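You operate a simulated robot arm through the tools that you are given. There is no shell and no other tool.

Carry out the task below with a simulated robot arm. There is one attempt and no reset: what you move stays moved.

TASK
Set the post slide to the card's span, lock it, and clamp the matching ball tube between the cups.

It is judged by the outcome, as a careful person would: the job done as asked, and still so three seconds after it is handed in. It fails if anything else is knocked over, pushed out of place, dropped, spilled or broken.

THE ROBOT
A 7-joint arm with a two-finger parallel gripper on a trunk, on a base that drives. Base frame: it is fixed to the floor where the robot stands at the start and does not move with it; the origin is under the middle of the robot, x ahead of it, y to its left, z up; the surface under the hand at the start is at about z = 860. Readings come in mm, degrees, newtons and seconds.
With the tool pointing down near the work surface it reaches from about 260 to 600 mm from the robot's upright axis, wherever it stands. Its first joint turns from -166.0 to 166.0 degrees. Places, roughly: blue lever [500, 0, 900]; bushing flange [-400, 4000, 1500]; post slide [600, -300, 1000]; white lever [600, -400, 1200]. Payload 3.4 kg.
Tool frame: the origin (TCP) lies between the finger pads and is the grasp point; the fingertips stand 30 mm ahead of it; z points along the fingers, y is the line along which they close. Largest opening 94 mm; finger width 28, thickness 10; the body of the gripper, 50 by 96 mm, starts 55 mm behind the TCP.
Orientation is told as [roll, pitch, yaw] about the base's x, y, z axes, in that order, counted from this pose: with the fingers straight down and closing along the base's y, the tool's x points along the base's -x, its y along +y and its z along -z.

THE INTERFACE
- The arm moves only by the tool play_rows. Its argument "plan" is a list that holds one entry, the list of rows, each a list of 7 numbers: the opening, from 0 (shut) to 1 (fully open), then the shift along the tool's x, y, z in units of 50 mm (1.0 is 50 mm), then the turn, a rotation vector about the tool's x, y, z in units of 4 degrees (1.0 is 4 degrees). In form: [[[gripper, tx, ty, tz, wx, wy, wz], ...]]. A call has 1 to 20 rows; each row shifts and turns the commanded pose from where the row before left it, along the tool's axes as they then stand. A call with a number of a shift or a turn outside -1 to 1 is refused whole. Rows are played at 5 a second. More than 50 mm and 8.6 degrees between two rows, or a gripper value outside its range, and nothing of the call is played. A pose out of reach is approached as far as the arm can. The call stops where the force on the tool passes 90 N (or 10 N more than at its start, if that is more) or the arm is blocked; 0.2 s more then pass. The fingers move at their own pace (about 72 mm/s each) and stop on an object; they squeeze with about 34 N. The grip force told is the motor's: it shows also when the fingers shut on nothing. Time passes only in rows, and 0.2 s behind the last, so rows that do not move let the fingers close. The reply holds the time, the measured pose of the TCP, the force on the tool along the base axes, the opening and the grip force, in the units named above and with some noise, with the torque about the TCP (base axes, N m) and any sound that the robot's microphone picked up.
- Cameras (640 x 400 px; columns grow to the right, rows downward): "scene" is now at [2.9, 96, 1638.2]; the picture's right is [-0.65, -0.76, 0.00], its down [-0.52, 0.44, -0.73] and it looks along [0.56, -0.48, -0.68] (base axes); focal length 261 px, centre (320, 200). "wrist" rides on the gripper at [76, 14, -102] in the tool frame; the picture's right is [-0.18, 0.98, 0.00], its down [-0.75, -0.14, -0.64] and it looks along [-0.63, -0.12, 0.77] (tool axes); focal length 243 px, centre (320, 200). There is no depth. A picture from a camera that has moved, and an enlarged one, comes with that camera's place and axes in the base frame and with its lens.
- capture(camera): a new picture of that camera. The clock stands still meanwhile.
- lift_body(by): slides the trunk up (or, below 0, down) by that many mm; the arm and the scene camera ride with it, the base frame stays. It gives what a move gives, with no picture.
- roll_base(legs): drives the robot by 1 to 6 legs, each [ahead, left, turn to the left] in mm, mm and degrees, along the robot's own axes; the way and the turn of a leg run together, so that a leg with both is an arc; at most 1500 mm and 180 degrees a leg. The arm and the cameras ride along, it lands a little off, and it stops where it bumps. It gives what a move gives.
- pan_tilt(pan, tilt): turns the head with the scene camera to pan (to the left, within 155 degrees either way) and tilt (down, from -29 to 69), counted from straight ahead of the robot. It gives what a move gives.
- close_up(camera, box): a new picture of the part [left, top, right, bottom] of that camera's present view, enlarged. The clock stands still meanwhile.
- finish_job(): hands the job in; it is judged then, once.

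Nothing tells you exact positions but the pictures and the camera data. Unless the task says otherwise, let go and move clear before handing in.

The tools are called after ">>>" as a command line: name --argument value ..., lists and objects as JSON in quotes. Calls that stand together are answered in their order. play_rows: Moves the arm, as the interface text tells. Its arguments: {"type":"object","properties":{"plan":{"type":"array","items":{"type":"array","items":{"type":"array","items":{"type":"number"}}}}},"required":["plan"]} The other tools are called the same way: lift_body (by) slides the trunk up or down; roll_base (legs) drives the base; pan_tilt (pan, tilt) turns the head that bears the scene camera; capture (camera) takes a picture; close_up (camera, box) takes an enlarged picture of a part of a camera's view; finish_job () hands the job in.

At the start:

```text
time_s: 0.0
tcp_pos: [262.2, -225.6, 999.5]
tcp_rot: [0.1, -0.1, 0.0]
force: [-1.4, 0.9, -0.8]
moment: [0.0, 0.0, -0.03]
grip_width: 93.8
grip_force: 0.1
trunk travel left (down, up): [-300.0, 86.0]
robot x, y, heading: [-1.2, 3.6, 0.1]
head pan, tilt: [-40.5, 42.9]
```

scene: 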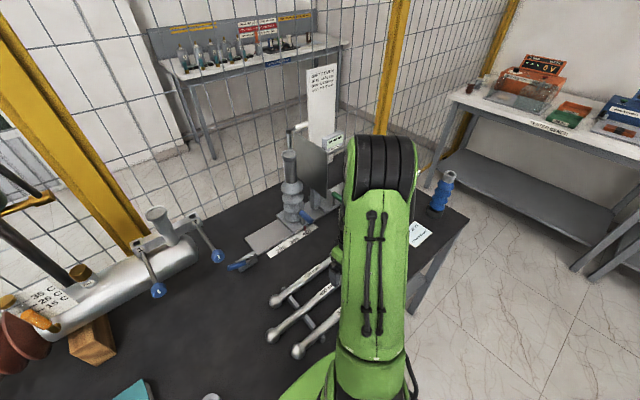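
wrist: 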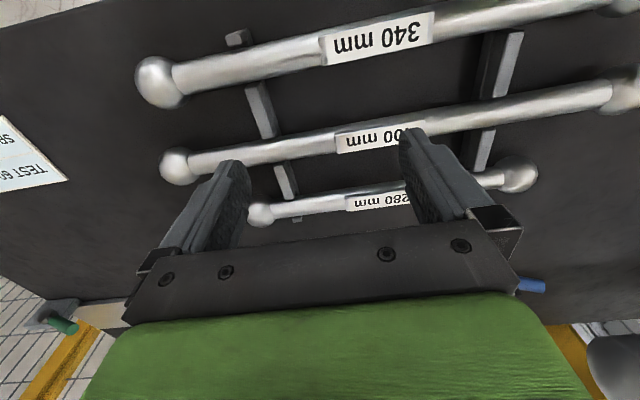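

The picture shows a bench with three ball tubes (280, 300, 340 mm) on a rack, a post apparatus with levers behind the arm, and a card near the bench edge. I'll look closer before moving.

>>> close_up --camera "scene" --box '[220, 110, 380, 280]'

>>> close_up --camera "scene" --box '[390, 150, 490, 260]'

>>> close_up --camera "wrist" --box '[0, 90, 160, 220]'

>>> close_up --camera "scene" --box '[280, 60, 360, 150]'

```text
2.35 times, centred on (300, 195) of scene
camera zoom: at [2.9, 96.0, 1638.2], right [-0.65, -0.76, 0.0], down [-0.52, 0.44, -0.73], along [0.56, -0.48, -0.68], focal length 614 px, centre (367, 212)
```

zoom: 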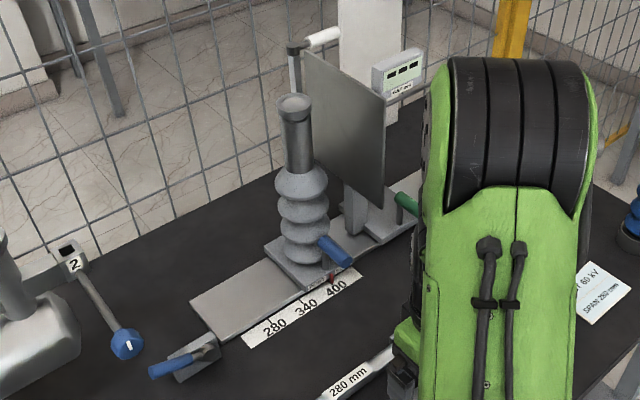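

```text
3.64 times, centred on (440, 205) of scene
camera zoom: at [2.9, 96.0, 1638.2], right [-0.65, -0.76, 0.0], down [-0.52, 0.44, -0.73], along [0.56, -0.48, -0.68], focal length 949 px, centre (-116, 182)
```

zoom: 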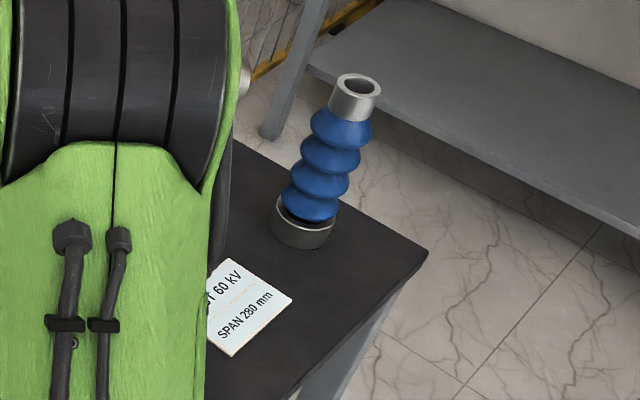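

```text
3.08 times, centred on (80, 155) of wrist
camera zoom: at [185.8, -212.3, 1102.7], right [0.18, 0.98, 0.0], down [0.75, -0.14, 0.64], along [0.63, -0.12, -0.77], focal length 746 px, centre (1058, 338)
```

zoom: 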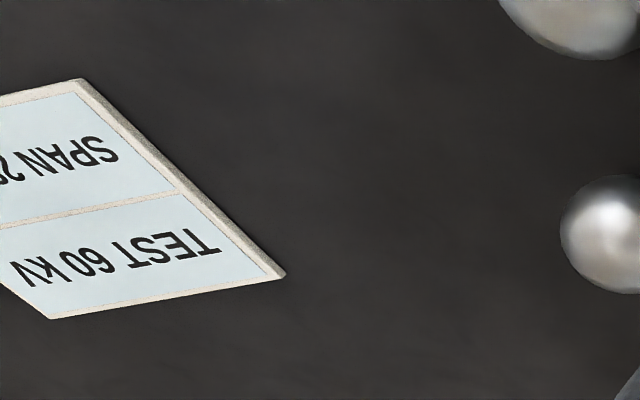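

```text
4.44 times, centred on (320, 105) of scene
camera zoom: at [2.9, 96.0, 1638.2], right [-0.65, -0.76, 0.0], down [-0.52, 0.44, -0.73], along [0.56, -0.48, -0.68], focal length 1160 px, centre (320, 622)
```

zoom: 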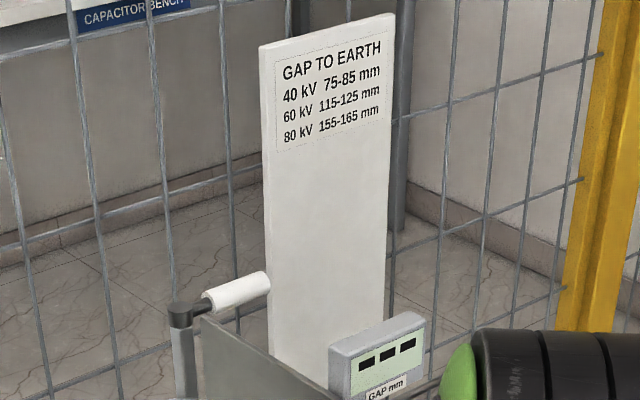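

The card reads TEST 60 kV, SPAN 280 mm, and the slide scale shows 280/340/400. I'll look around the rest of the bench, including the left apparatus and the levers.

>>> close_up --camera "scene" --box '[0, 190, 240, 340]'

>>> close_up --camera "scene" --box '[220, 200, 350, 300]'

>>> close_up --camera "scene" --box '[270, 110, 350, 220]'

>>> pan_tilt --pan 0 --tilt 45

>>> capture --camera "scene"

```text
2.67 times, centred on (120, 265) of scene
camera zoom: at [2.9, 96.0, 1638.2], right [-0.65, -0.76, 0.0], down [-0.52, 0.44, -0.73], along [0.56, -0.48, -0.68], focal length 696 px, centre (853, 27)
```

zoom: 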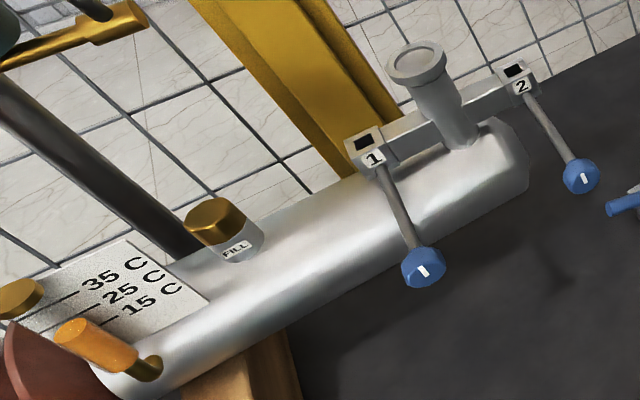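

```text
4.00 times, centred on (285, 250) of scene
camera zoom: at [2.9, 96.0, 1638.2], right [-0.65, -0.76, 0.0], down [-0.52, 0.44, -0.73], along [0.56, -0.48, -0.68], focal length 1044 px, centre (460, 0)
```

zoom: 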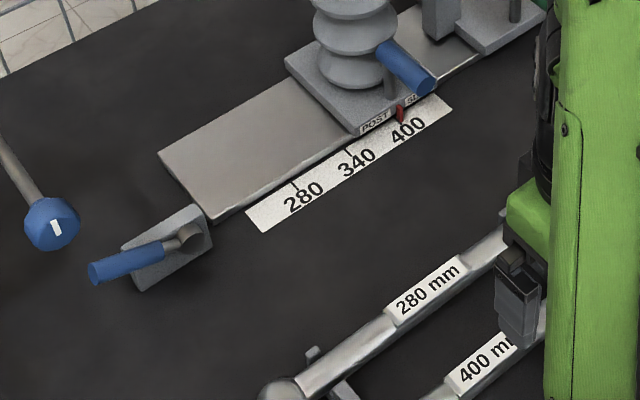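

```text
3.64 times, centred on (310, 165) of scene
camera zoom: at [2.9, 96.0, 1638.2], right [-0.65, -0.76, 0.0], down [-0.52, 0.44, -0.73], along [0.56, -0.48, -0.68], focal length 949 px, centre (356, 327)
```

zoom: 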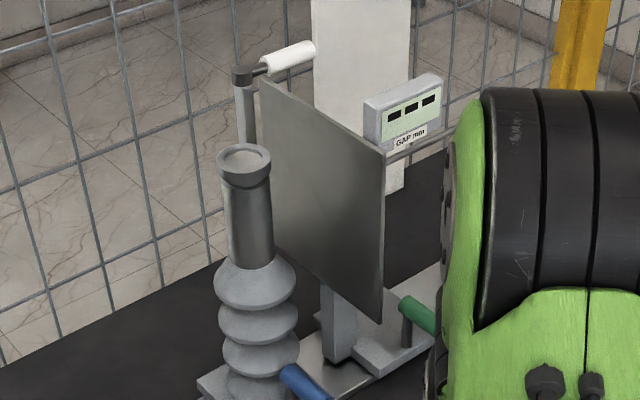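

```text
time_s: 1.1
tcp_pos: [261.0, -225.7, 1000.2]
tcp_rot: [0.0, 0.0, 0.0]
force: [0.9, -0.1, -0.2]
moment: [0.03, -0.03, -0.04]
grip_width: 94.0
grip_force: 0.1
trunk travel left (down, up): [-300.0, 86.0]
robot x, y, heading: [-2.4, 3.9, -0.0]
head pan, tilt: [0.0, 45.0]
```

```text
taken
camera scene: at [21.1, 149.8, 1635.2], right [0.0, -1.0, 0.0], down [-0.71, 0.0, -0.71], along [0.71, 0.0, -0.71], focal length 261 px, centre (320, 200)
```

scene: 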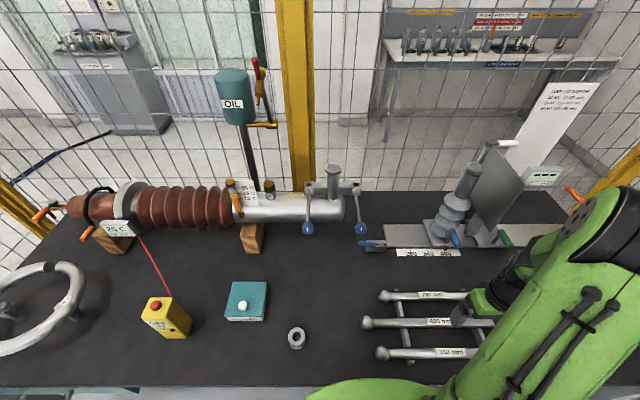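

The bench holds a bushing with an end cup and levers 1 and 2, then the slide rail with the post cup. I'll enlarge these.

>>> close_up --camera "scene" --box '[220, 150, 380, 260]'

>>> close_up --camera "scene" --box '[350, 130, 570, 270]'

>>> close_up --camera "scene" --box '[410, 150, 490, 260]'

>>> close_up --camera "scene" --box '[290, 150, 380, 250]'

>>> close_up --camera "scene" --box '[60, 200, 320, 360]'

```text
3.64 times, centred on (300, 205) of scene
camera zoom: at [21.1, 149.8, 1635.2], right [0.0, -1.0, 0.0], down [-0.71, 0.0, -0.71], along [0.71, 0.0, -0.71], focal length 949 px, centre (393, 182)
```

zoom: 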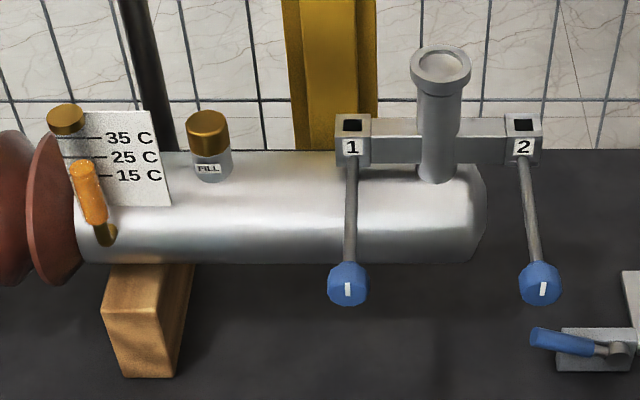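

```text
2.86 times, centred on (460, 200) of scene
camera zoom: at [21.1, 149.8, 1635.2], right [0.0, -1.0, 0.0], down [-0.71, 0.0, -0.71], along [0.71, 0.0, -0.71], focal length 746 px, centre (-80, 200)
```

zoom: 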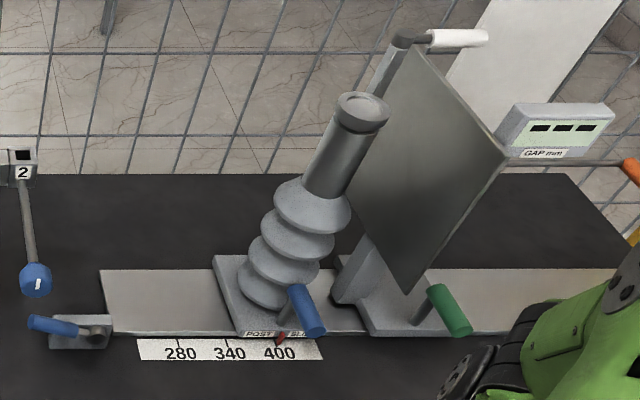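

```text
3.64 times, centred on (450, 205) of scene
camera zoom: at [21.1, 149.8, 1635.2], right [0.0, -1.0, 0.0], down [-0.71, 0.0, -0.71], along [0.71, 0.0, -0.71], focal length 949 px, centre (-153, 182)
```

zoom: 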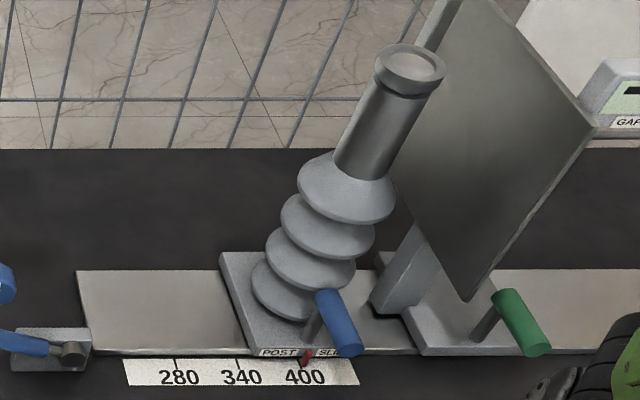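

```text
4.00 times, centred on (335, 200) of scene
camera zoom: at [21.1, 149.8, 1635.2], right [0.0, -1.0, 0.0], down [-0.71, 0.0, -0.71], along [0.71, 0.0, -0.71], focal length 1044 px, centre (260, 200)
```

zoom: 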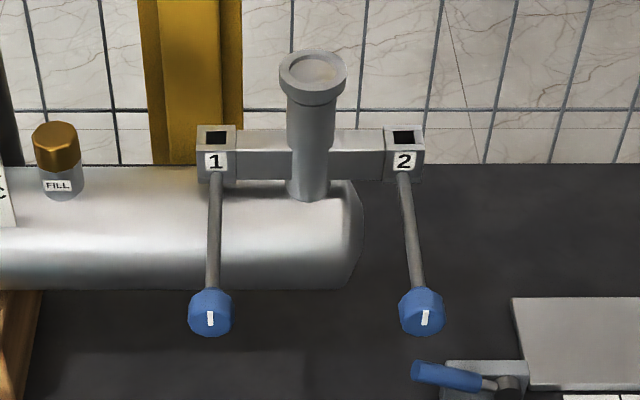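

```text
2.46 times, centred on (190, 280) of scene
camera zoom: at [21.1, 149.8, 1635.2], right [0.0, -1.0, 0.0], down [-0.71, 0.0, -0.71], along [0.71, 0.0, -0.71], focal length 643 px, centre (640, 3)
```

zoom: 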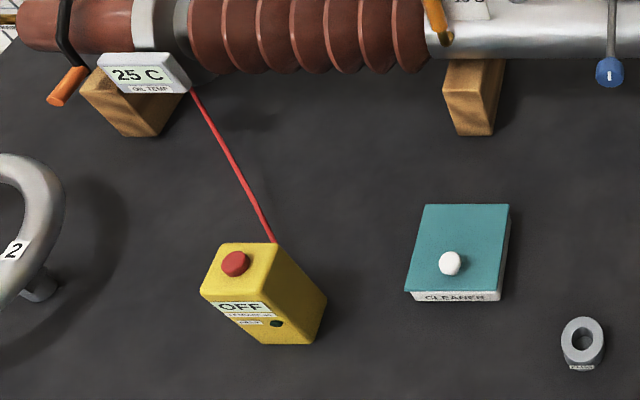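

The cups look to be at about (620, 106, 1167) and (620, -295, 1167), with the slide pointer now at 400. I'll raise the arm and use the wrist camera to look at the bushing cup and its levers.

>>> play_rows --plan '[[[1, 0, 0, -1, 0, 0, 0], [1, 0, 0, -1, 0, 0, 0], [1, 0, 0, -1, 0, 0, 0], [1, 0, 0, -1, 0, 0, 0], [1, 0, 0, -1, 0, 0, 0], [1, -0.5, 1, -0.5, 0, 0, 0], [1, -0.5, 1, 0, 0, 0, 0], [1, -0.5, 1, 0, 0, 0, 0], [1, -0.5, 1, 0, 0, 0, 0], [1, 0, 1, 0, 0, 0, 0], [1, 0, 1, 0, 0, 0, 0], [1, 0, 0, 0, 0, 0, 0]]]'

>>> capture --camera "wrist"

>>> capture --camera "scene"

```text
refused: row 6 steps farther than a row can; nothing moved
```

```text
taken
camera wrist: at [185.8, -212.3, 1102.7], right [0.18, 0.98, 0.0], down [0.75, -0.14, 0.64], along [0.63, -0.12, -0.77], focal length 243 px, centre (320, 200)
```

wrist: 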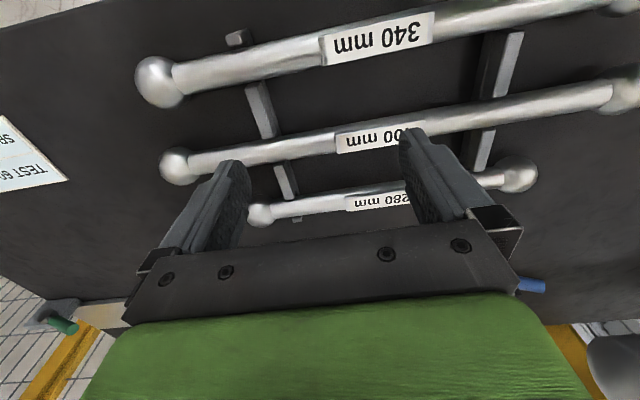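

```text
taken
camera scene: at [21.1, 149.8, 1635.2], right [0.0, -1.0, 0.0], down [-0.71, 0.0, -0.71], along [0.71, 0.0, -0.71], focal length 261 px, centre (320, 200)
```

scene: 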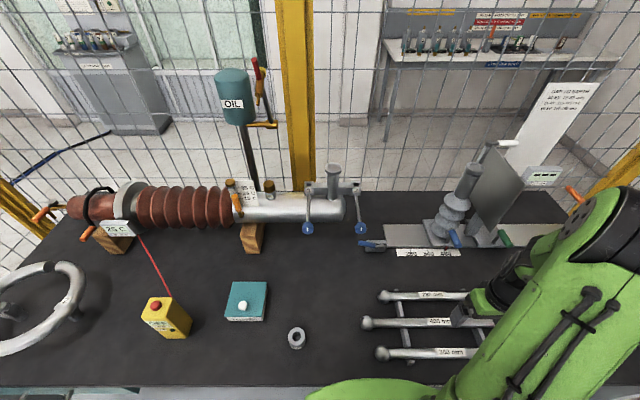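

The wrist picture is upside down (its top is toward the robot), and the tubes in order from the robot are 340, 400, 280. I'll raise the arm and lower the trunk so the scene camera sees the cups from a lower angle.

>>> play_rows --plan '[[[1, 0, 0, -1, 0, 0, 0], [1, 0, 0, -1, 0, 0, 0], [1, 0, 0, -1, 0, 0, 0], [1, 0, 0, -1, 0, 0, 0], [1, 0, 0, -1, 0, 0, 0], [1, 0, 0, 0, 0, 0, 0]]]'

>>> lift_body --by -240

>>> pan_tilt --pan -15 --tilt 22

>>> capture --camera "scene"

>>> close_up --camera "scene" --box '[160, 120, 320, 300]'

>>> close_up --camera "scene" --box '[300, 120, 500, 300]'

```text
time_s: 2.5
tcp_pos: [265.4, -224.3, 1250.2]
tcp_rot: [0.1, 0.0, 0.0]
force: [0.5, 0.1, 0.2]
moment: [0.01, 0.02, 0.0]
grip_width: 93.9
grip_force: 0.1
trunk travel left (down, up): [-300.0, 86.0]
robot x, y, heading: [-0.9, 5.5, -0.1]
head pan, tilt: [0.0, 45.0]
```

```text
time_s: 5.0
tcp_pos: [254.7, -225.9, 1011.8]
tcp_rot: [0.0, -0.5, 0.1]
force: [0.2, -0.1, 0.2]
moment: [-0.02, -0.02, 0.01]
grip_width: 94.2
grip_force: 0.1
trunk travel left (down, up): [-60.0, 326.0]
robot x, y, heading: [-2.4, 0.6, 0.1]
head pan, tilt: [0.0, 45.0]
```

```text
time_s: 5.8
tcp_pos: [254.1, -224.2, 1011.9]
tcp_rot: [-0.1, -0.5, 0.0]
force: [-0.4, -0.8, -0.2]
moment: [0.0, 0.0, -0.04]
grip_width: 94.0
grip_force: 0.0
trunk travel left (down, up): [-60.0, 326.0]
robot x, y, heading: [0.7, -0.3, 0.1]
head pan, tilt: [-15.0, 22.0]
```

```text
taken
camera scene: at [15.8, 125.8, 1430.5], right [-0.26, -0.97, 0.0], down [-0.35, 0.1, -0.93], along [0.9, -0.24, -0.37], focal length 261 px, centre (320, 200)
```

scene: 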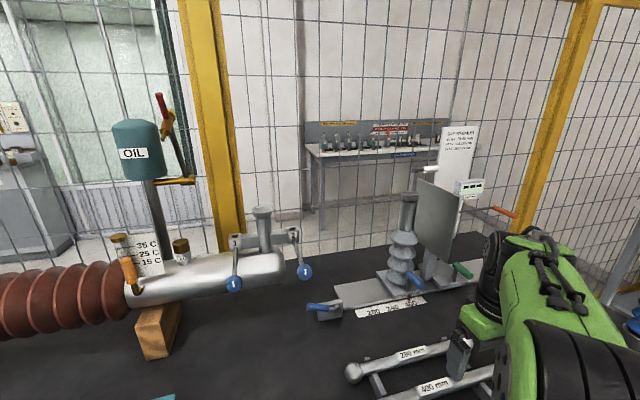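

```text
2.22 times, centred on (240, 210) of scene
camera zoom: at [15.8, 125.8, 1430.5], right [-0.26, -0.97, 0.0], down [-0.35, 0.1, -0.93], along [0.9, -0.24, -0.37], focal length 580 px, centre (498, 178)
```

zoom: 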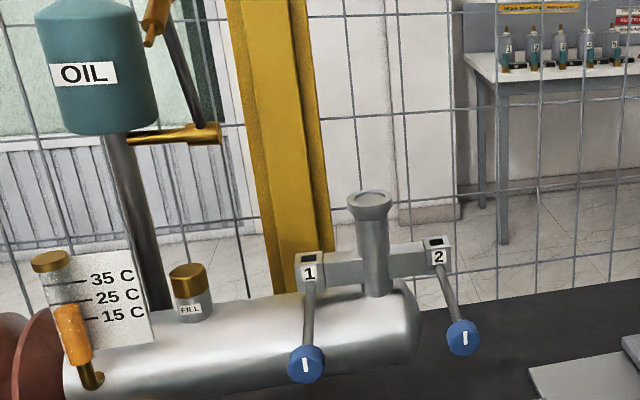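

```text
2.22 times, centred on (400, 210) of scene
camera zoom: at [15.8, 125.8, 1430.5], right [-0.26, -0.97, 0.0], down [-0.35, 0.1, -0.93], along [0.9, -0.24, -0.37], focal length 580 px, centre (142, 178)
```

zoom: 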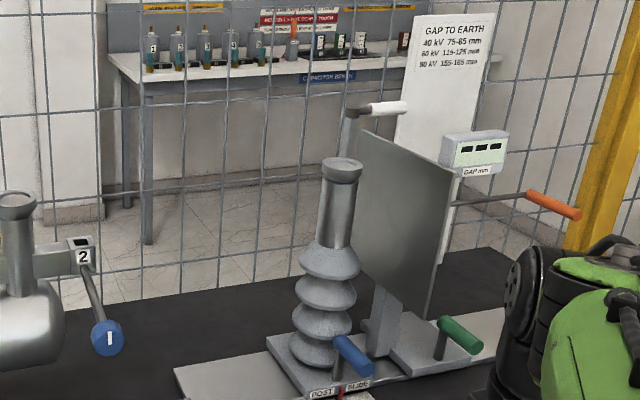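

The cups face upward, and the white lever stands on a stem behind the plate. I'll raise the arm further and drive right for a view of the other side.

>>> play_rows --plan '[[[1, 0, 0, -1, 0, 0, 0], [1, 0, 0, -1, 0, 0, 0], [1, 0, 0, -1, 0, 0, 0], [1, 0, 0, 0, 0, 0, 0]]]'

>>> roll_base --legs '[[0, -500, 0]]'

>>> pan_tilt --pan 10 --tilt 22

>>> capture --camera "scene"

```text
time_s: 6.8
tcp_pos: [252.2, -226.2, 1160.8]
tcp_rot: [0.2, -0.6, -0.1]
force: [0.0, -0.6, -0.5]
moment: [0.0, -0.02, 0.01]
grip_width: 93.8
grip_force: 0.1
trunk travel left (down, up): [-60.0, 326.0]
robot x, y, heading: [-3.3, 1.4, -0.2]
head pan, tilt: [-15.0, 22.0]
```

```text
time_s: 9.8
tcp_pos: [252.8, -722.2, 1163.3]
tcp_rot: [-0.4, -0.8, 0.7]
force: [-0.9, -0.7, 0.0]
moment: [0.04, 0.03, 0.02]
grip_width: 94.0
grip_force: 0.1
trunk travel left (down, up): [-60.0, 326.0]
robot x, y, heading: [0.0, -506.4, 0.8]
head pan, tilt: [-15.0, 22.0]
```

```text
time_s: 10.7
tcp_pos: [256.1, -728.4, 1161.5]
tcp_rot: [-0.1, -0.4, 0.7]
force: [0.3, 0.7, 0.5]
moment: [-0.01, -0.01, 0.0]
grip_width: 94.1
grip_force: 0.1
trunk travel left (down, up): [-60.0, 326.0]
robot x, y, heading: [-3.4, -508.2, 0.7]
head pan, tilt: [10.0, 22.0]
```

```text
taken
camera scene: at [18.5, -339.1, 1430.3], right [0.18, -0.98, 0.0], down [-0.36, -0.07, -0.93], along [0.91, 0.17, -0.37], focal length 261 px, centre (320, 200)
```

scene: 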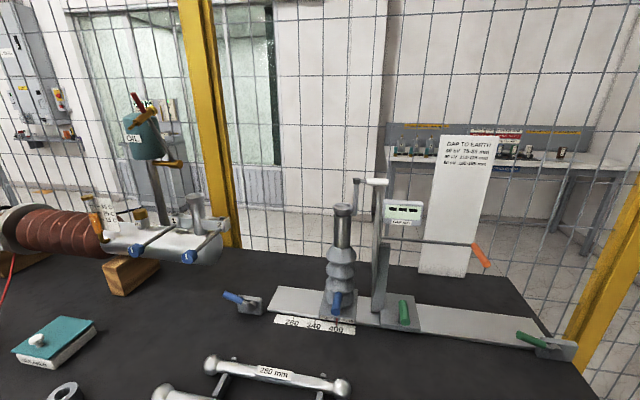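

>>> close_up --camera "scene" --box '[300, 160, 500, 360]'

>>> close_up --camera "scene" --box '[320, 165, 440, 265]'

>>> close_up --camera "scene" --box '[210, 270, 370, 350]'

>>> close_up --camera "scene" --box '[100, 180, 240, 280]'

>>> close_up --camera "scene" --box '[480, 310, 600, 380]'

```text
2.00 times, centred on (400, 260) of scene
camera zoom: at [18.5, -339.1, 1430.3], right [0.18, -0.98, 0.0], down [-0.36, -0.07, -0.93], along [0.91, 0.17, -0.37], focal length 522 px, centre (160, 80)
```

zoom: 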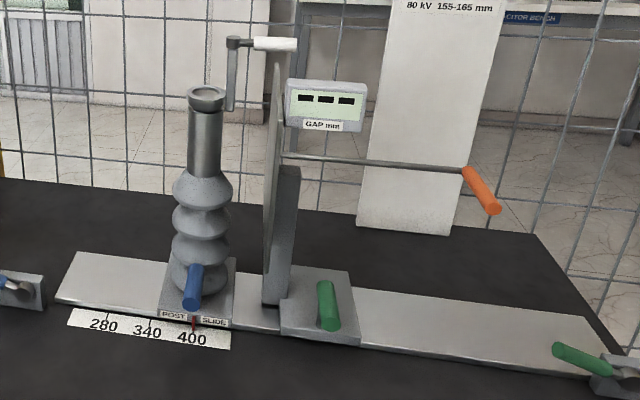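

```text
4.00 times, centred on (380, 215) of scene
camera zoom: at [18.5, -339.1, 1430.3], right [0.18, -0.98, 0.0], down [-0.36, -0.07, -0.93], along [0.91, 0.17, -0.37], focal length 1044 px, centre (80, 140)
```

zoom: 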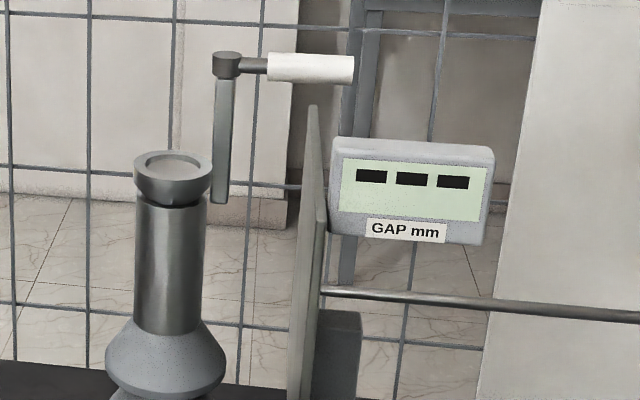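

```text
4.00 times, centred on (290, 310) of scene
camera zoom: at [18.5, -339.1, 1430.3], right [0.18, -0.98, 0.0], down [-0.36, -0.07, -0.93], along [0.91, 0.17, -0.37], focal length 1044 px, centre (440, -240)
```

zoom: 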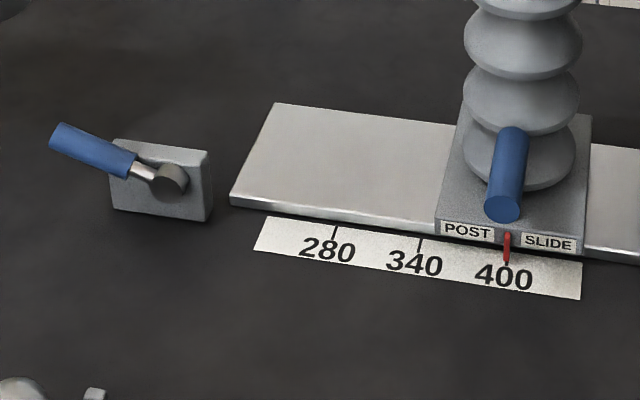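

```text
4.00 times, centred on (170, 230) of scene
camera zoom: at [18.5, -339.1, 1430.3], right [0.18, -0.98, 0.0], down [-0.36, -0.07, -0.93], along [0.91, 0.17, -0.37], focal length 1044 px, centre (920, 80)
```

zoom: 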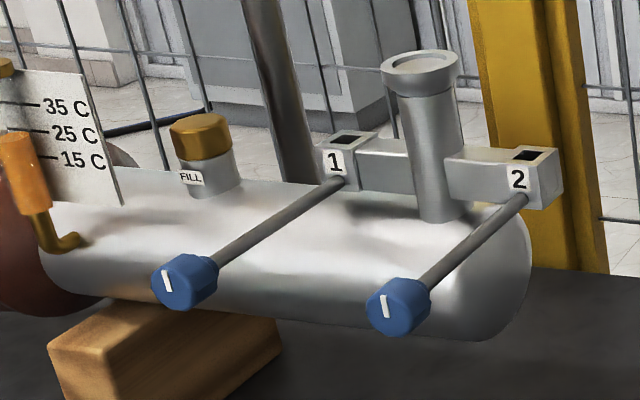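

```text
5.33 times, centred on (540, 345) of scene
camera zoom: at [18.5, -339.1, 1430.3], right [0.18, -0.98, 0.0], down [-0.36, -0.07, -0.93], along [0.91, 0.17, -0.37], focal length 1392 px, centre (-853, -573)
```

zoom: 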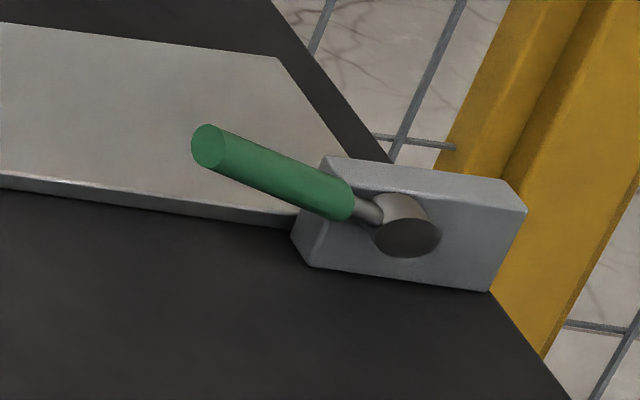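

The post has a cup with a white-handled lever on a stem beside it, probably the ball clamp. I'll zoom further on it.

>>> close_up --camera "scene" --box '[325, 170, 395, 220]'

>>> close_up --camera "scene" --box '[315, 275, 365, 340]'

>>> lift_body --by 300

>>> pan_tilt --pan 10 --tilt 40

>>> capture --camera "scene"

```text
8.00 times, centred on (360, 195) of scene
camera zoom: at [18.5, -339.1, 1430.3], right [0.18, -0.98, 0.0], down [-0.36, -0.07, -0.93], along [0.91, 0.17, -0.37], focal length 2088 px, centre (0, 240)
```

zoom: 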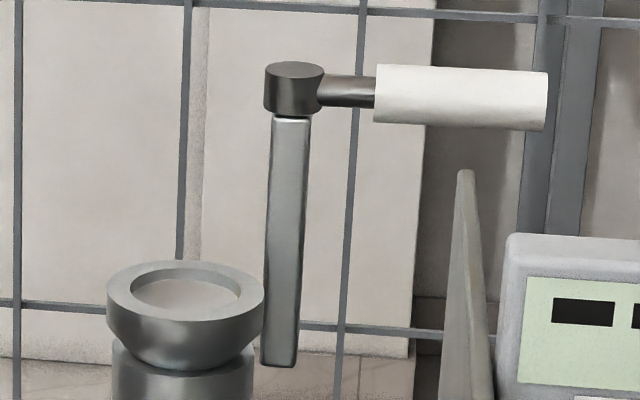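

```text
6.15 times, centred on (340, 308) of scene
camera zoom: at [18.5, -339.1, 1430.3], right [0.18, -0.98, 0.0], down [-0.36, -0.07, -0.93], along [0.91, 0.17, -0.37], focal length 1606 px, centre (197, -462)
```

zoom: 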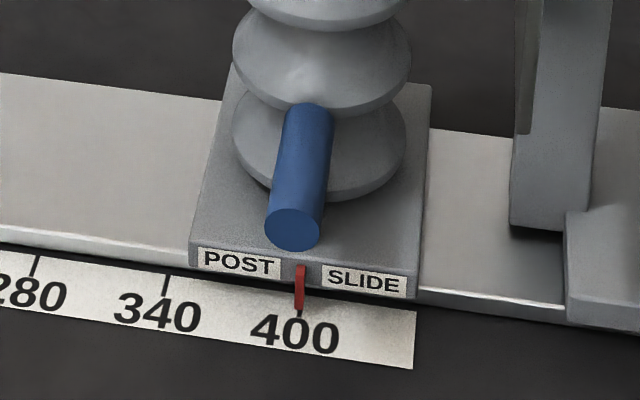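

```text
time_s: 13.7
tcp_pos: [267.0, -729.3, 1460.4]
tcp_rot: [-0.1, 0.1, 0.6]
force: [-0.1, -0.5, 0.7]
moment: [-0.04, -0.01, -0.01]
grip_width: 93.9
grip_force: 0.1
trunk travel left (down, up): [-360.0, 26.0]
robot x, y, heading: [0.3, -508.2, 0.6]
head pan, tilt: [10.0, 22.0]
```

```text
time_s: 14.5
tcp_pos: [266.5, -729.7, 1459.0]
tcp_rot: [0.0, 0.1, 0.6]
force: [-0.3, -0.1, -0.6]
moment: [0.0, -0.02, -0.02]
grip_width: 93.9
grip_force: 0.2
trunk travel left (down, up): [-360.0, 26.0]
robot x, y, heading: [-6.1, -511.2, 0.3]
head pan, tilt: [10.0, 40.0]
```

```text
taken
camera scene: at [21.5, -342.3, 1703.3], right [0.18, -0.98, 0.0], down [-0.63, -0.12, -0.77], along [0.75, 0.14, -0.64], focal length 261 px, centre (320, 200)
```

scene: 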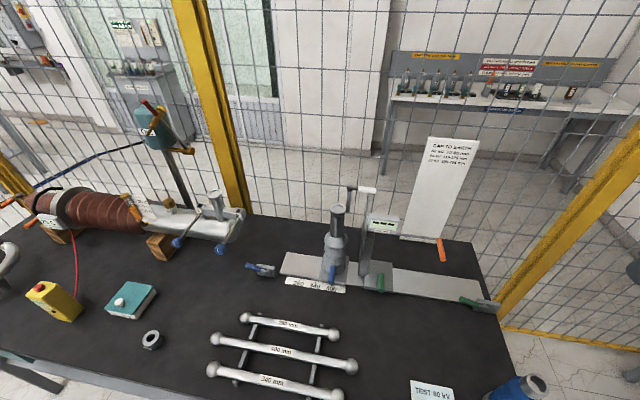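

The lever pieces look consistent: the blue lever on the rail-end box as the slide lock, the blue T-handle at about (525, -287, 950) for pulling the slide, and the white lever as the cup clamp. The 280 tube's centre is near (358, -184, 900). I'll drive to about y=-230 so that I can work on the slide.

>>> close_up --camera "scene" --box '[310, 175, 400, 300]'

>>> close_up --camera "scene" --box '[190, 300, 370, 400]'

>>> roll_base --legs '[[0, 290, 0]]'

>>> pan_tilt --pan -10 --tilt 45

>>> capture --camera "scene"

```text
3.20 times, centred on (355, 238) of scene
camera zoom: at [21.5, -342.3, 1703.3], right [0.18, -0.98, 0.0], down [-0.63, -0.12, -0.77], along [0.75, 0.14, -0.64], focal length 835 px, centre (208, 80)
```

zoom: 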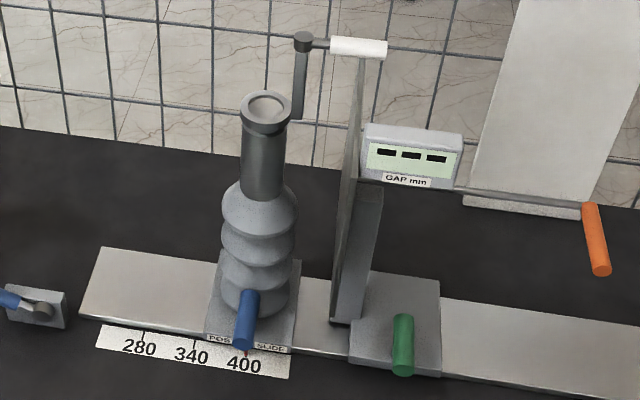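

```text
3.56 times, centred on (280, 350) of scene
camera zoom: at [21.5, -342.3, 1703.3], right [0.18, -0.98, 0.0], down [-0.63, -0.12, -0.77], along [0.75, 0.14, -0.64], focal length 928 px, centre (462, -333)
```

zoom: 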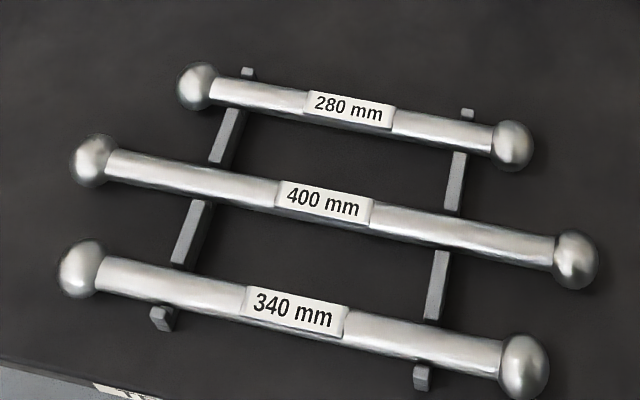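

```text
time_s: 16.5
tcp_pos: [263.6, -439.8, 1458.3]
tcp_rot: [0.0, 0.0, 0.4]
force: [0.2, 0.4, 0.5]
moment: [-0.02, -0.01, 0.02]
grip_width: 93.8
grip_force: 0.0
trunk travel left (down, up): [-360.0, 26.0]
robot x, y, heading: [-3.0, -218.3, 0.6]
head pan, tilt: [10.0, 40.0]
```

```text
time_s: 17.3
tcp_pos: [263.2, -440.1, 1460.1]
tcp_rot: [0.0, 0.0, 0.5]
force: [-0.1, 0.3, -0.5]
moment: [-0.01, 0.0, 0.02]
grip_width: 94.1
grip_force: 0.0
trunk travel left (down, up): [-360.0, 26.0]
robot x, y, heading: [-2.2, -219.7, 0.8]
head pan, tilt: [-10.0, 45.0]
```

```text
taken
camera scene: at [15.3, -81.6, 1696.0], right [-0.16, -0.99, 0.0], down [-0.7, 0.12, -0.71], along [0.7, -0.12, -0.71], focal length 261 px, centre (320, 200)
```

scene: 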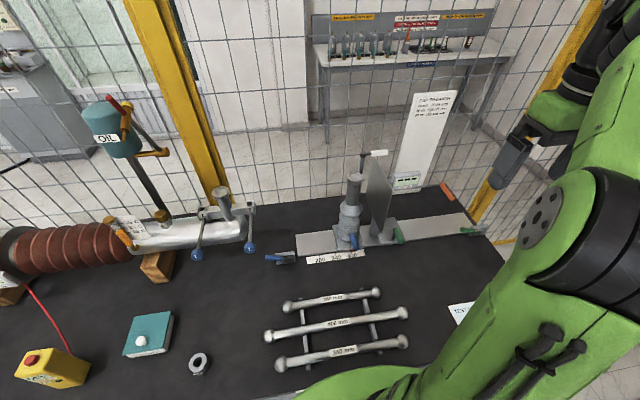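

Now I'll bring the hand over the blue T-handle, first staying in front of the apparatus, and then check.

>>> play_rows --plan '[[[0.7, 0, 1, 0, 0, 0, 0], [0.7, 0, 1, 0, 0, 0, 0], [0.7, 0, 1, 0, 0, 0, 0], [0.7, 0, 0, 1, 0, 0, 0], [0.7, 0, 0, 1, 0, 0, 0], [0.7, 0, 0, 1, 0, 0, 0], [0.7, 0, 0, 1, 0, 0, 0], [0.7, 0, 0, 1, 0, 0, 0], [0.7, 0, 0, 1, 0, 0, 0], [0.7, 0, 0, 1, 0, 0, 0], [0.7, -1, 0, 0, 0, 0, 0], [0.7, -1, 0, 0, 0, 0, 0], [0.7, -1, 0, 0, 0, 0, 0], [0.7, -1, 0, 0, 0, 0, 0], [0.7, 0, 0, 0, 0, 0, 0]]]'

>>> capture --camera "scene"

>>> capture --camera "wrist"

```text
time_s: 20.5
tcp_pos: [459.6, -287.4, 1111.1]
tcp_rot: [0.0, 0.1, 0.5]
force: [-0.3, 1.0, 0.0]
moment: [0.01, 0.03, 0.03]
grip_width: 65.9
grip_force: 0.0
trunk travel left (down, up): [-360.0, 26.0]
robot x, y, heading: [-4.0, -215.8, 0.6]
head pan, tilt: [-10.0, 45.0]
```

```text
taken
camera scene: at [13.6, -81.1, 1696.0], right [-0.16, -0.99, 0.0], down [-0.7, 0.12, -0.71], along [0.7, -0.12, -0.71], focal length 261 px, centre (320, 200)
```

scene: 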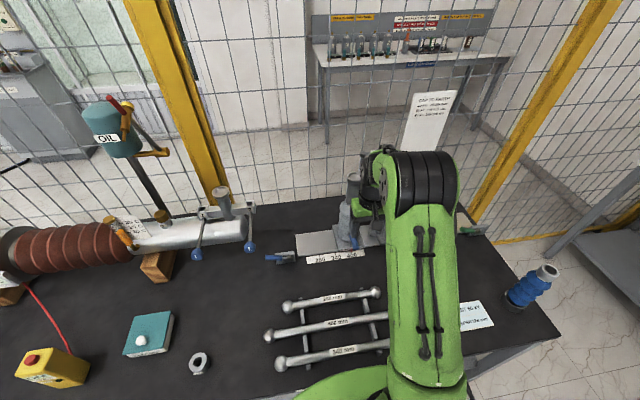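

```text
taken
camera wrist: at [384.3, -274.1, 1214.8], right [0.17, 0.98, 0.0], down [0.75, -0.13, 0.64], along [0.63, -0.11, -0.77], focal length 243 px, centre (320, 200)
```

wrist: 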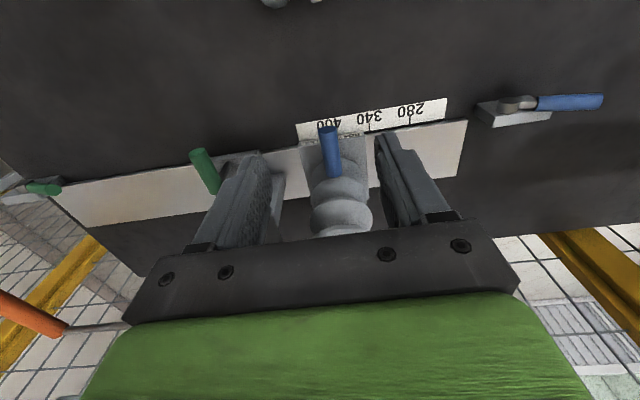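

The wrist view confirms the handle at y≈-287, x≈500–557, z≈950. I'll descend onto it and close.

>>> play_rows --plan '[[[0.7, -1, 0, 0, 0, 0, 0], [0.7, -0.16, 0, 0.6, 0, 0, 0], [0.7, 0, 0, 0.8, 0, 0, 0], [0.7, 0, 0, 0.8, 0, 0, 0], [0.7, 0, 0, 0.8, 0, 0, 0], [0.7, 0, 0, 0.2, 0, 0, 0], [0.7, 0, 0, 0, 0, 0, 0]]]'

>>> capture --camera "wrist"

>>> close_up --camera "scene" --box '[280, 160, 440, 280]'

```text
time_s: 21.9
tcp_pos: [533.1, -289.5, 983.0]
tcp_rot: [-0.4, -4.1, 0.6]
force: [-12.8, -0.1, 41.5]
moment: [0.41, -2.14, 0.23]
grip_width: 65.7
grip_force: 0.1
trunk travel left (down, up): [-360.0, 26.0]
robot x, y, heading: [-2.4, -219.1, 0.5]
head pan, tilt: [-10.0, 45.0]
stopped in row 6: the force on the tool passed its limit at 110 N (the readings are from after the stop); the commanded pose is now the measured one
```

```text
taken
camera wrist: at [451.8, -275.1, 1080.7], right [0.17, 0.98, 0.0], down [0.71, -0.13, 0.7], along [0.69, -0.12, -0.72], focal length 243 px, centre (320, 200)
```

wrist: 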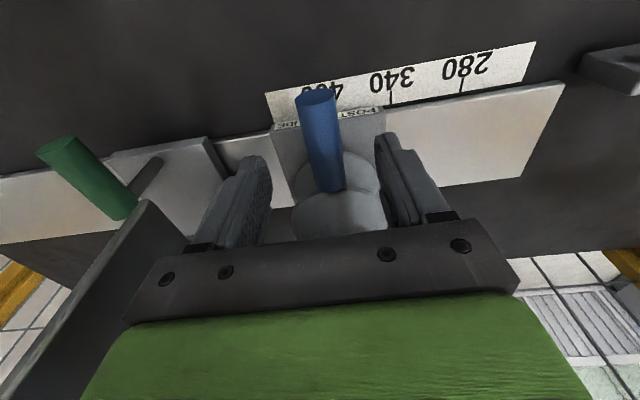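

```text
3.33 times, centred on (360, 220) of scene
camera zoom: at [7.2, -80.6, 1696.2], right [-0.16, -0.99, 0.0], down [-0.69, 0.12, -0.71], along [0.7, -0.12, -0.7], focal length 870 px, centre (187, 133)
```

zoom: 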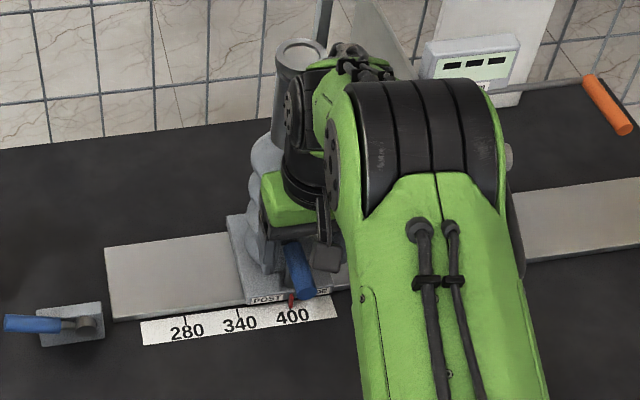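

The hand touched the post's shed on the way down, so I'll back off gently. Then I'll approach with the hand tilted (fingers pointing forward and down) to keep its body away from the post.

>>> play_rows --plan '[[[0.7, 0.4, 0, -0.5, 0, 0, 0], [0.7, 0.8, 0, -0.5, 0, 0, 0], [0.7, 0.6, 0, -0.5, 0, 0, 0], [0.7, 0, 0, 0, 0, 0, 0]]]'

>>> capture --camera "wrist"

>>> close_up --camera "scene" --box '[280, 160, 440, 280]'

```text
time_s: 22.9
tcp_pos: [438.6, -287.7, 1045.8]
tcp_rot: [-0.3, -3.2, 0.5]
force: [0.4, 0.2, 0.9]
moment: [0.0, -0.02, 0.02]
grip_width: 65.8
grip_force: 0.1
trunk travel left (down, up): [-360.0, 26.0]
robot x, y, heading: [-2.8, -217.4, 0.6]
head pan, tilt: [-10.0, 45.0]
```

```text
taken
camera wrist: at [357.7, -273.4, 1144.6], right [0.18, 0.98, 0.0], down [0.72, -0.13, 0.68], along [0.67, -0.12, -0.73], focal length 243 px, centre (320, 200)
```

wrist: 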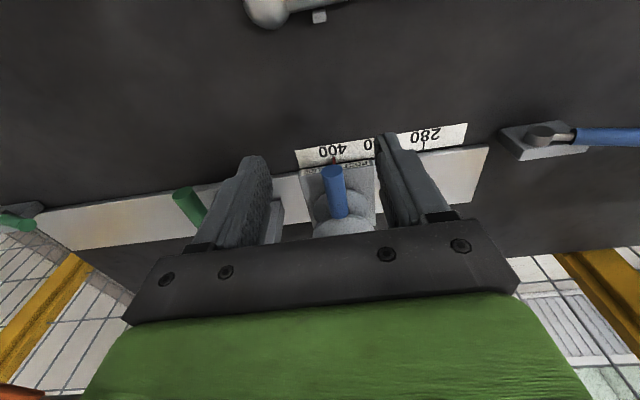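

```text
3.33 times, centred on (360, 220) of scene
camera zoom: at [15.4, -81.3, 1695.9], right [-0.16, -0.99, 0.0], down [-0.7, 0.12, -0.71], along [0.7, -0.12, -0.71], focal length 870 px, centre (187, 133)
```

zoom: 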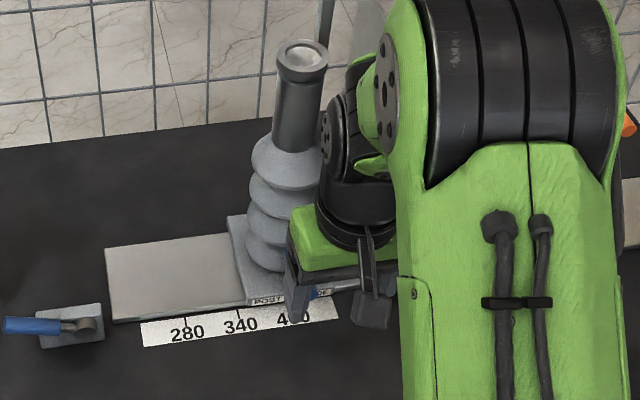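

Post and slide look unmoved. I'll tilt the hand by about 32° more and then approach the handle along the finger direction.

>>> play_rows --plan '[[[0.6, 0, 0, 0, 0, -1, 0], [0.6, 0, 0, 0, 0, -1, 0], [0.6, 0, 0, 0, 0, -1, 0], [0.6, 0, 0, 0, 0, -1, 0], [0.6, 0, 0, 0, 0, -1, 0], [0.6, 0, 0, 0, 0, -1, 0], [0.6, 0, 0, 0, 0, -1, 0], [0.6, 0, 0, 0, 0, -1, 0], [0.6, 0, 0, 0, 0, 0, 0]]]'

>>> capture --camera "wrist"

```text
time_s: 24.9
tcp_pos: [441.3, -288.3, 1045.2]
tcp_rot: [-0.5, -35.3, 0.9]
force: [-0.1, -0.2, -0.7]
moment: [-0.03, -0.02, 0.01]
grip_width: 56.5
grip_force: 0.0
trunk travel left (down, up): [-360.0, 26.0]
robot x, y, heading: [-3.4, -214.7, 0.5]
head pan, tilt: [-10.0, 45.0]
```

```text
taken
camera wrist: at [320.5, -275.6, 1085.7], right [0.14, 0.98, 0.1], down [0.25, -0.13, 0.96], along [0.96, -0.11, -0.26], focal length 243 px, centre (320, 200)
```

wrist: 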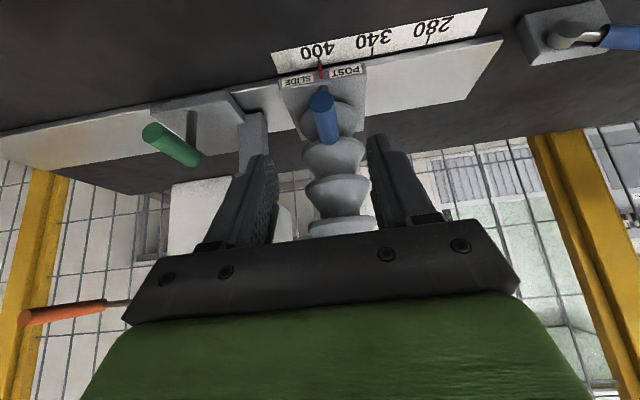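

The handle is centred between the fingers. I'll advance about 118 mm along the fingers and close.

>>> play_rows --plan '[[[0.6, 0, 0, 0.6, 0, 0, 0], [0.6, 0, 0, 0.6, 0, 0, 0], [0.6, 0, 0, 0.6, 0, 0, 0], [0.6, -0.04, 0, 0.56, 0, 0, 0], [0.6, 0, 0, 0, 0, 0, 0]]]'

>>> capture --camera "wrist"

```text
time_s: 26.1
tcp_pos: [510.0, -287.0, 951.3]
tcp_rot: [-0.5, -35.2, 0.9]
force: [-0.2, 0.9, 0.5]
moment: [-0.02, -0.03, -0.06]
grip_width: 56.2
grip_force: 0.0
trunk travel left (down, up): [-360.0, 26.0]
robot x, y, heading: [-1.4, -219.1, 0.4]
head pan, tilt: [-10.0, 45.0]
```

```text
taken
camera wrist: at [389.4, -273.6, 992.1], right [0.14, 0.98, 0.1], down [0.25, -0.13, 0.96], along [0.96, -0.11, -0.26], focal length 243 px, centre (320, 200)
```

wrist: 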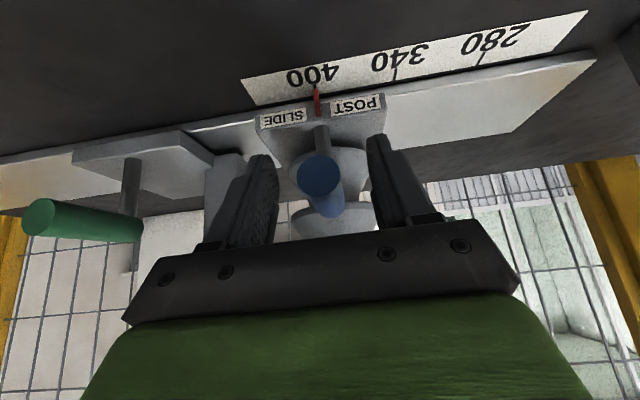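

>>> play_rows --plan '[[[0, 0, 0, 0, 0, 0, 0], [0, 0, 0, 0, 0, 0, 0], [0, 0, 0, 0, 0, 0, 0], [0, 0, 0, 0, 0, 0, 0]]]'

```text
time_s: 27.1
tcp_pos: [510.8, -286.3, 951.7]
tcp_rot: [-0.6, -35.1, 0.8]
force: [0.8, 1.9, -2.7]
moment: [0.03, -0.17, 0.01]
grip_width: 25.7
grip_force: 45.6
trunk travel left (down, up): [-360.0, 26.0]
robot x, y, heading: [-3.8, -216.0, 0.5]
head pan, tilt: [-10.0, 45.0]
```

The handle is gripped (25.7 mm). I'll test a small 10 mm pull toward +y to feel whether the slide is free.

>>> play_rows --plan '[[[0, 0, 0.1, 0, 0, 0, 0], [0, 0, 0.1, 0, 0, 0, 0], [0, 0, 0, 0, 0, 0, 0]]]'

>>> close_up --camera "wrist" --box '[220, 40, 460, 200]'

```text
time_s: 27.9
tcp_pos: [510.3, -285.9, 951.2]
tcp_rot: [-0.8, -35.2, 0.7]
force: [-5.2, -23.3, 6.7]
moment: [-0.33, 0.84, 0.15]
grip_width: 25.8
grip_force: 45.2
trunk travel left (down, up): [-360.0, 26.0]
robot x, y, heading: [0.5, -220.1, 0.7]
head pan, tilt: [-10.0, 45.0]
```

```text
2.50 times, centred on (340, 120) of wrist
camera zoom: at [390.1, -271.4, 991.5], right [0.15, 0.98, 0.09], down [0.25, -0.13, 0.96], along [0.96, -0.12, -0.26], focal length 606 px, centre (270, 400)
```

zoom: 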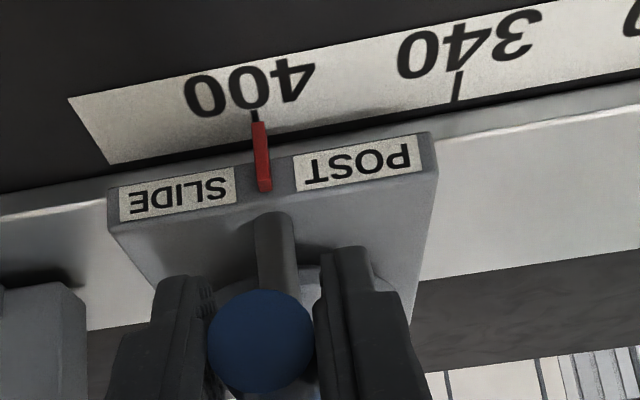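

>>> play_rows --plan '[[[0, 0, 0.1, 0, 0, 0, 0], [0, 0, 0.1, 0, 0, 0, 0], [0, 0, 0, 0, 0, 0, 0]]]'

```text
time_s: 28.6
tcp_pos: [511.9, -286.3, 951.4]
tcp_rot: [-1.8, -35.2, 0.8]
force: [2.0, -45.1, 12.6]
moment: [-0.16, -0.14, 0.43]
grip_width: 25.9
grip_force: 45.2
trunk travel left (down, up): [-360.0, 26.0]
robot x, y, heading: [-3.4, -221.1, 0.4]
head pan, tilt: [-10.0, 45.0]
```

The slide does not yield at 45 N, so it is locked, and I must first turn the blue lever at the rail's left end. I'll relax, let go and back out.

>>> play_rows --plan '[[[0, 0, -0.2, 0, 0, 0, 0], [0, 0, -0.2, 0, 0, 0, 0], [0.6, 0, 0, 0, 0, 0, 0], [0.6, 0, 0, 0, 0, 0, 0], [0.6, 0, 0, -0.6, 0, 0, 0], [0.6, 0, 0, -1, 0, 0, 0], [0.6, 0, 0, -1, 0, 0, 0], [0.6, 0, 0, -1, 0, 0, 0], [0.6, 0, 0, 0, 0, 0, 0]]]'

>>> capture --camera "wrist"

>>> capture --camera "scene"

```text
time_s: 30.6
tcp_pos: [411.0, -288.7, 1096.9]
tcp_rot: [-0.5, -35.1, 0.8]
force: [0.5, 0.0, -0.7]
moment: [0.0, 0.03, -0.02]
grip_width: 56.5
grip_force: 0.1
trunk travel left (down, up): [-360.0, 26.0]
robot x, y, heading: [-6.2, -216.7, 0.4]
head pan, tilt: [-10.0, 45.0]
```

```text
taken
camera wrist: at [289.4, -275.4, 1137.3], right [0.14, 0.98, 0.1], down [0.25, -0.13, 0.96], along [0.96, -0.11, -0.26], focal length 243 px, centre (320, 200)
```

wrist: 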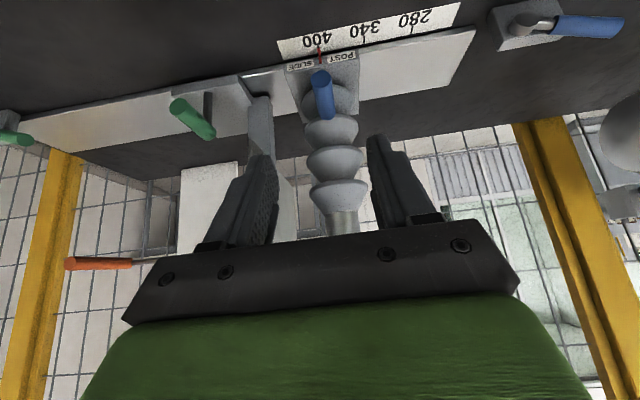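

```text
taken
camera scene: at [17.0, -81.5, 1695.9], right [-0.16, -0.99, 0.0], down [-0.7, 0.12, -0.71], along [0.7, -0.12, -0.71], focal length 261 px, centre (320, 200)
```

scene: 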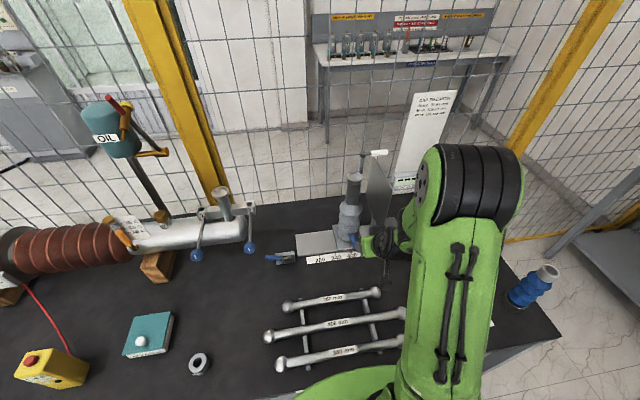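

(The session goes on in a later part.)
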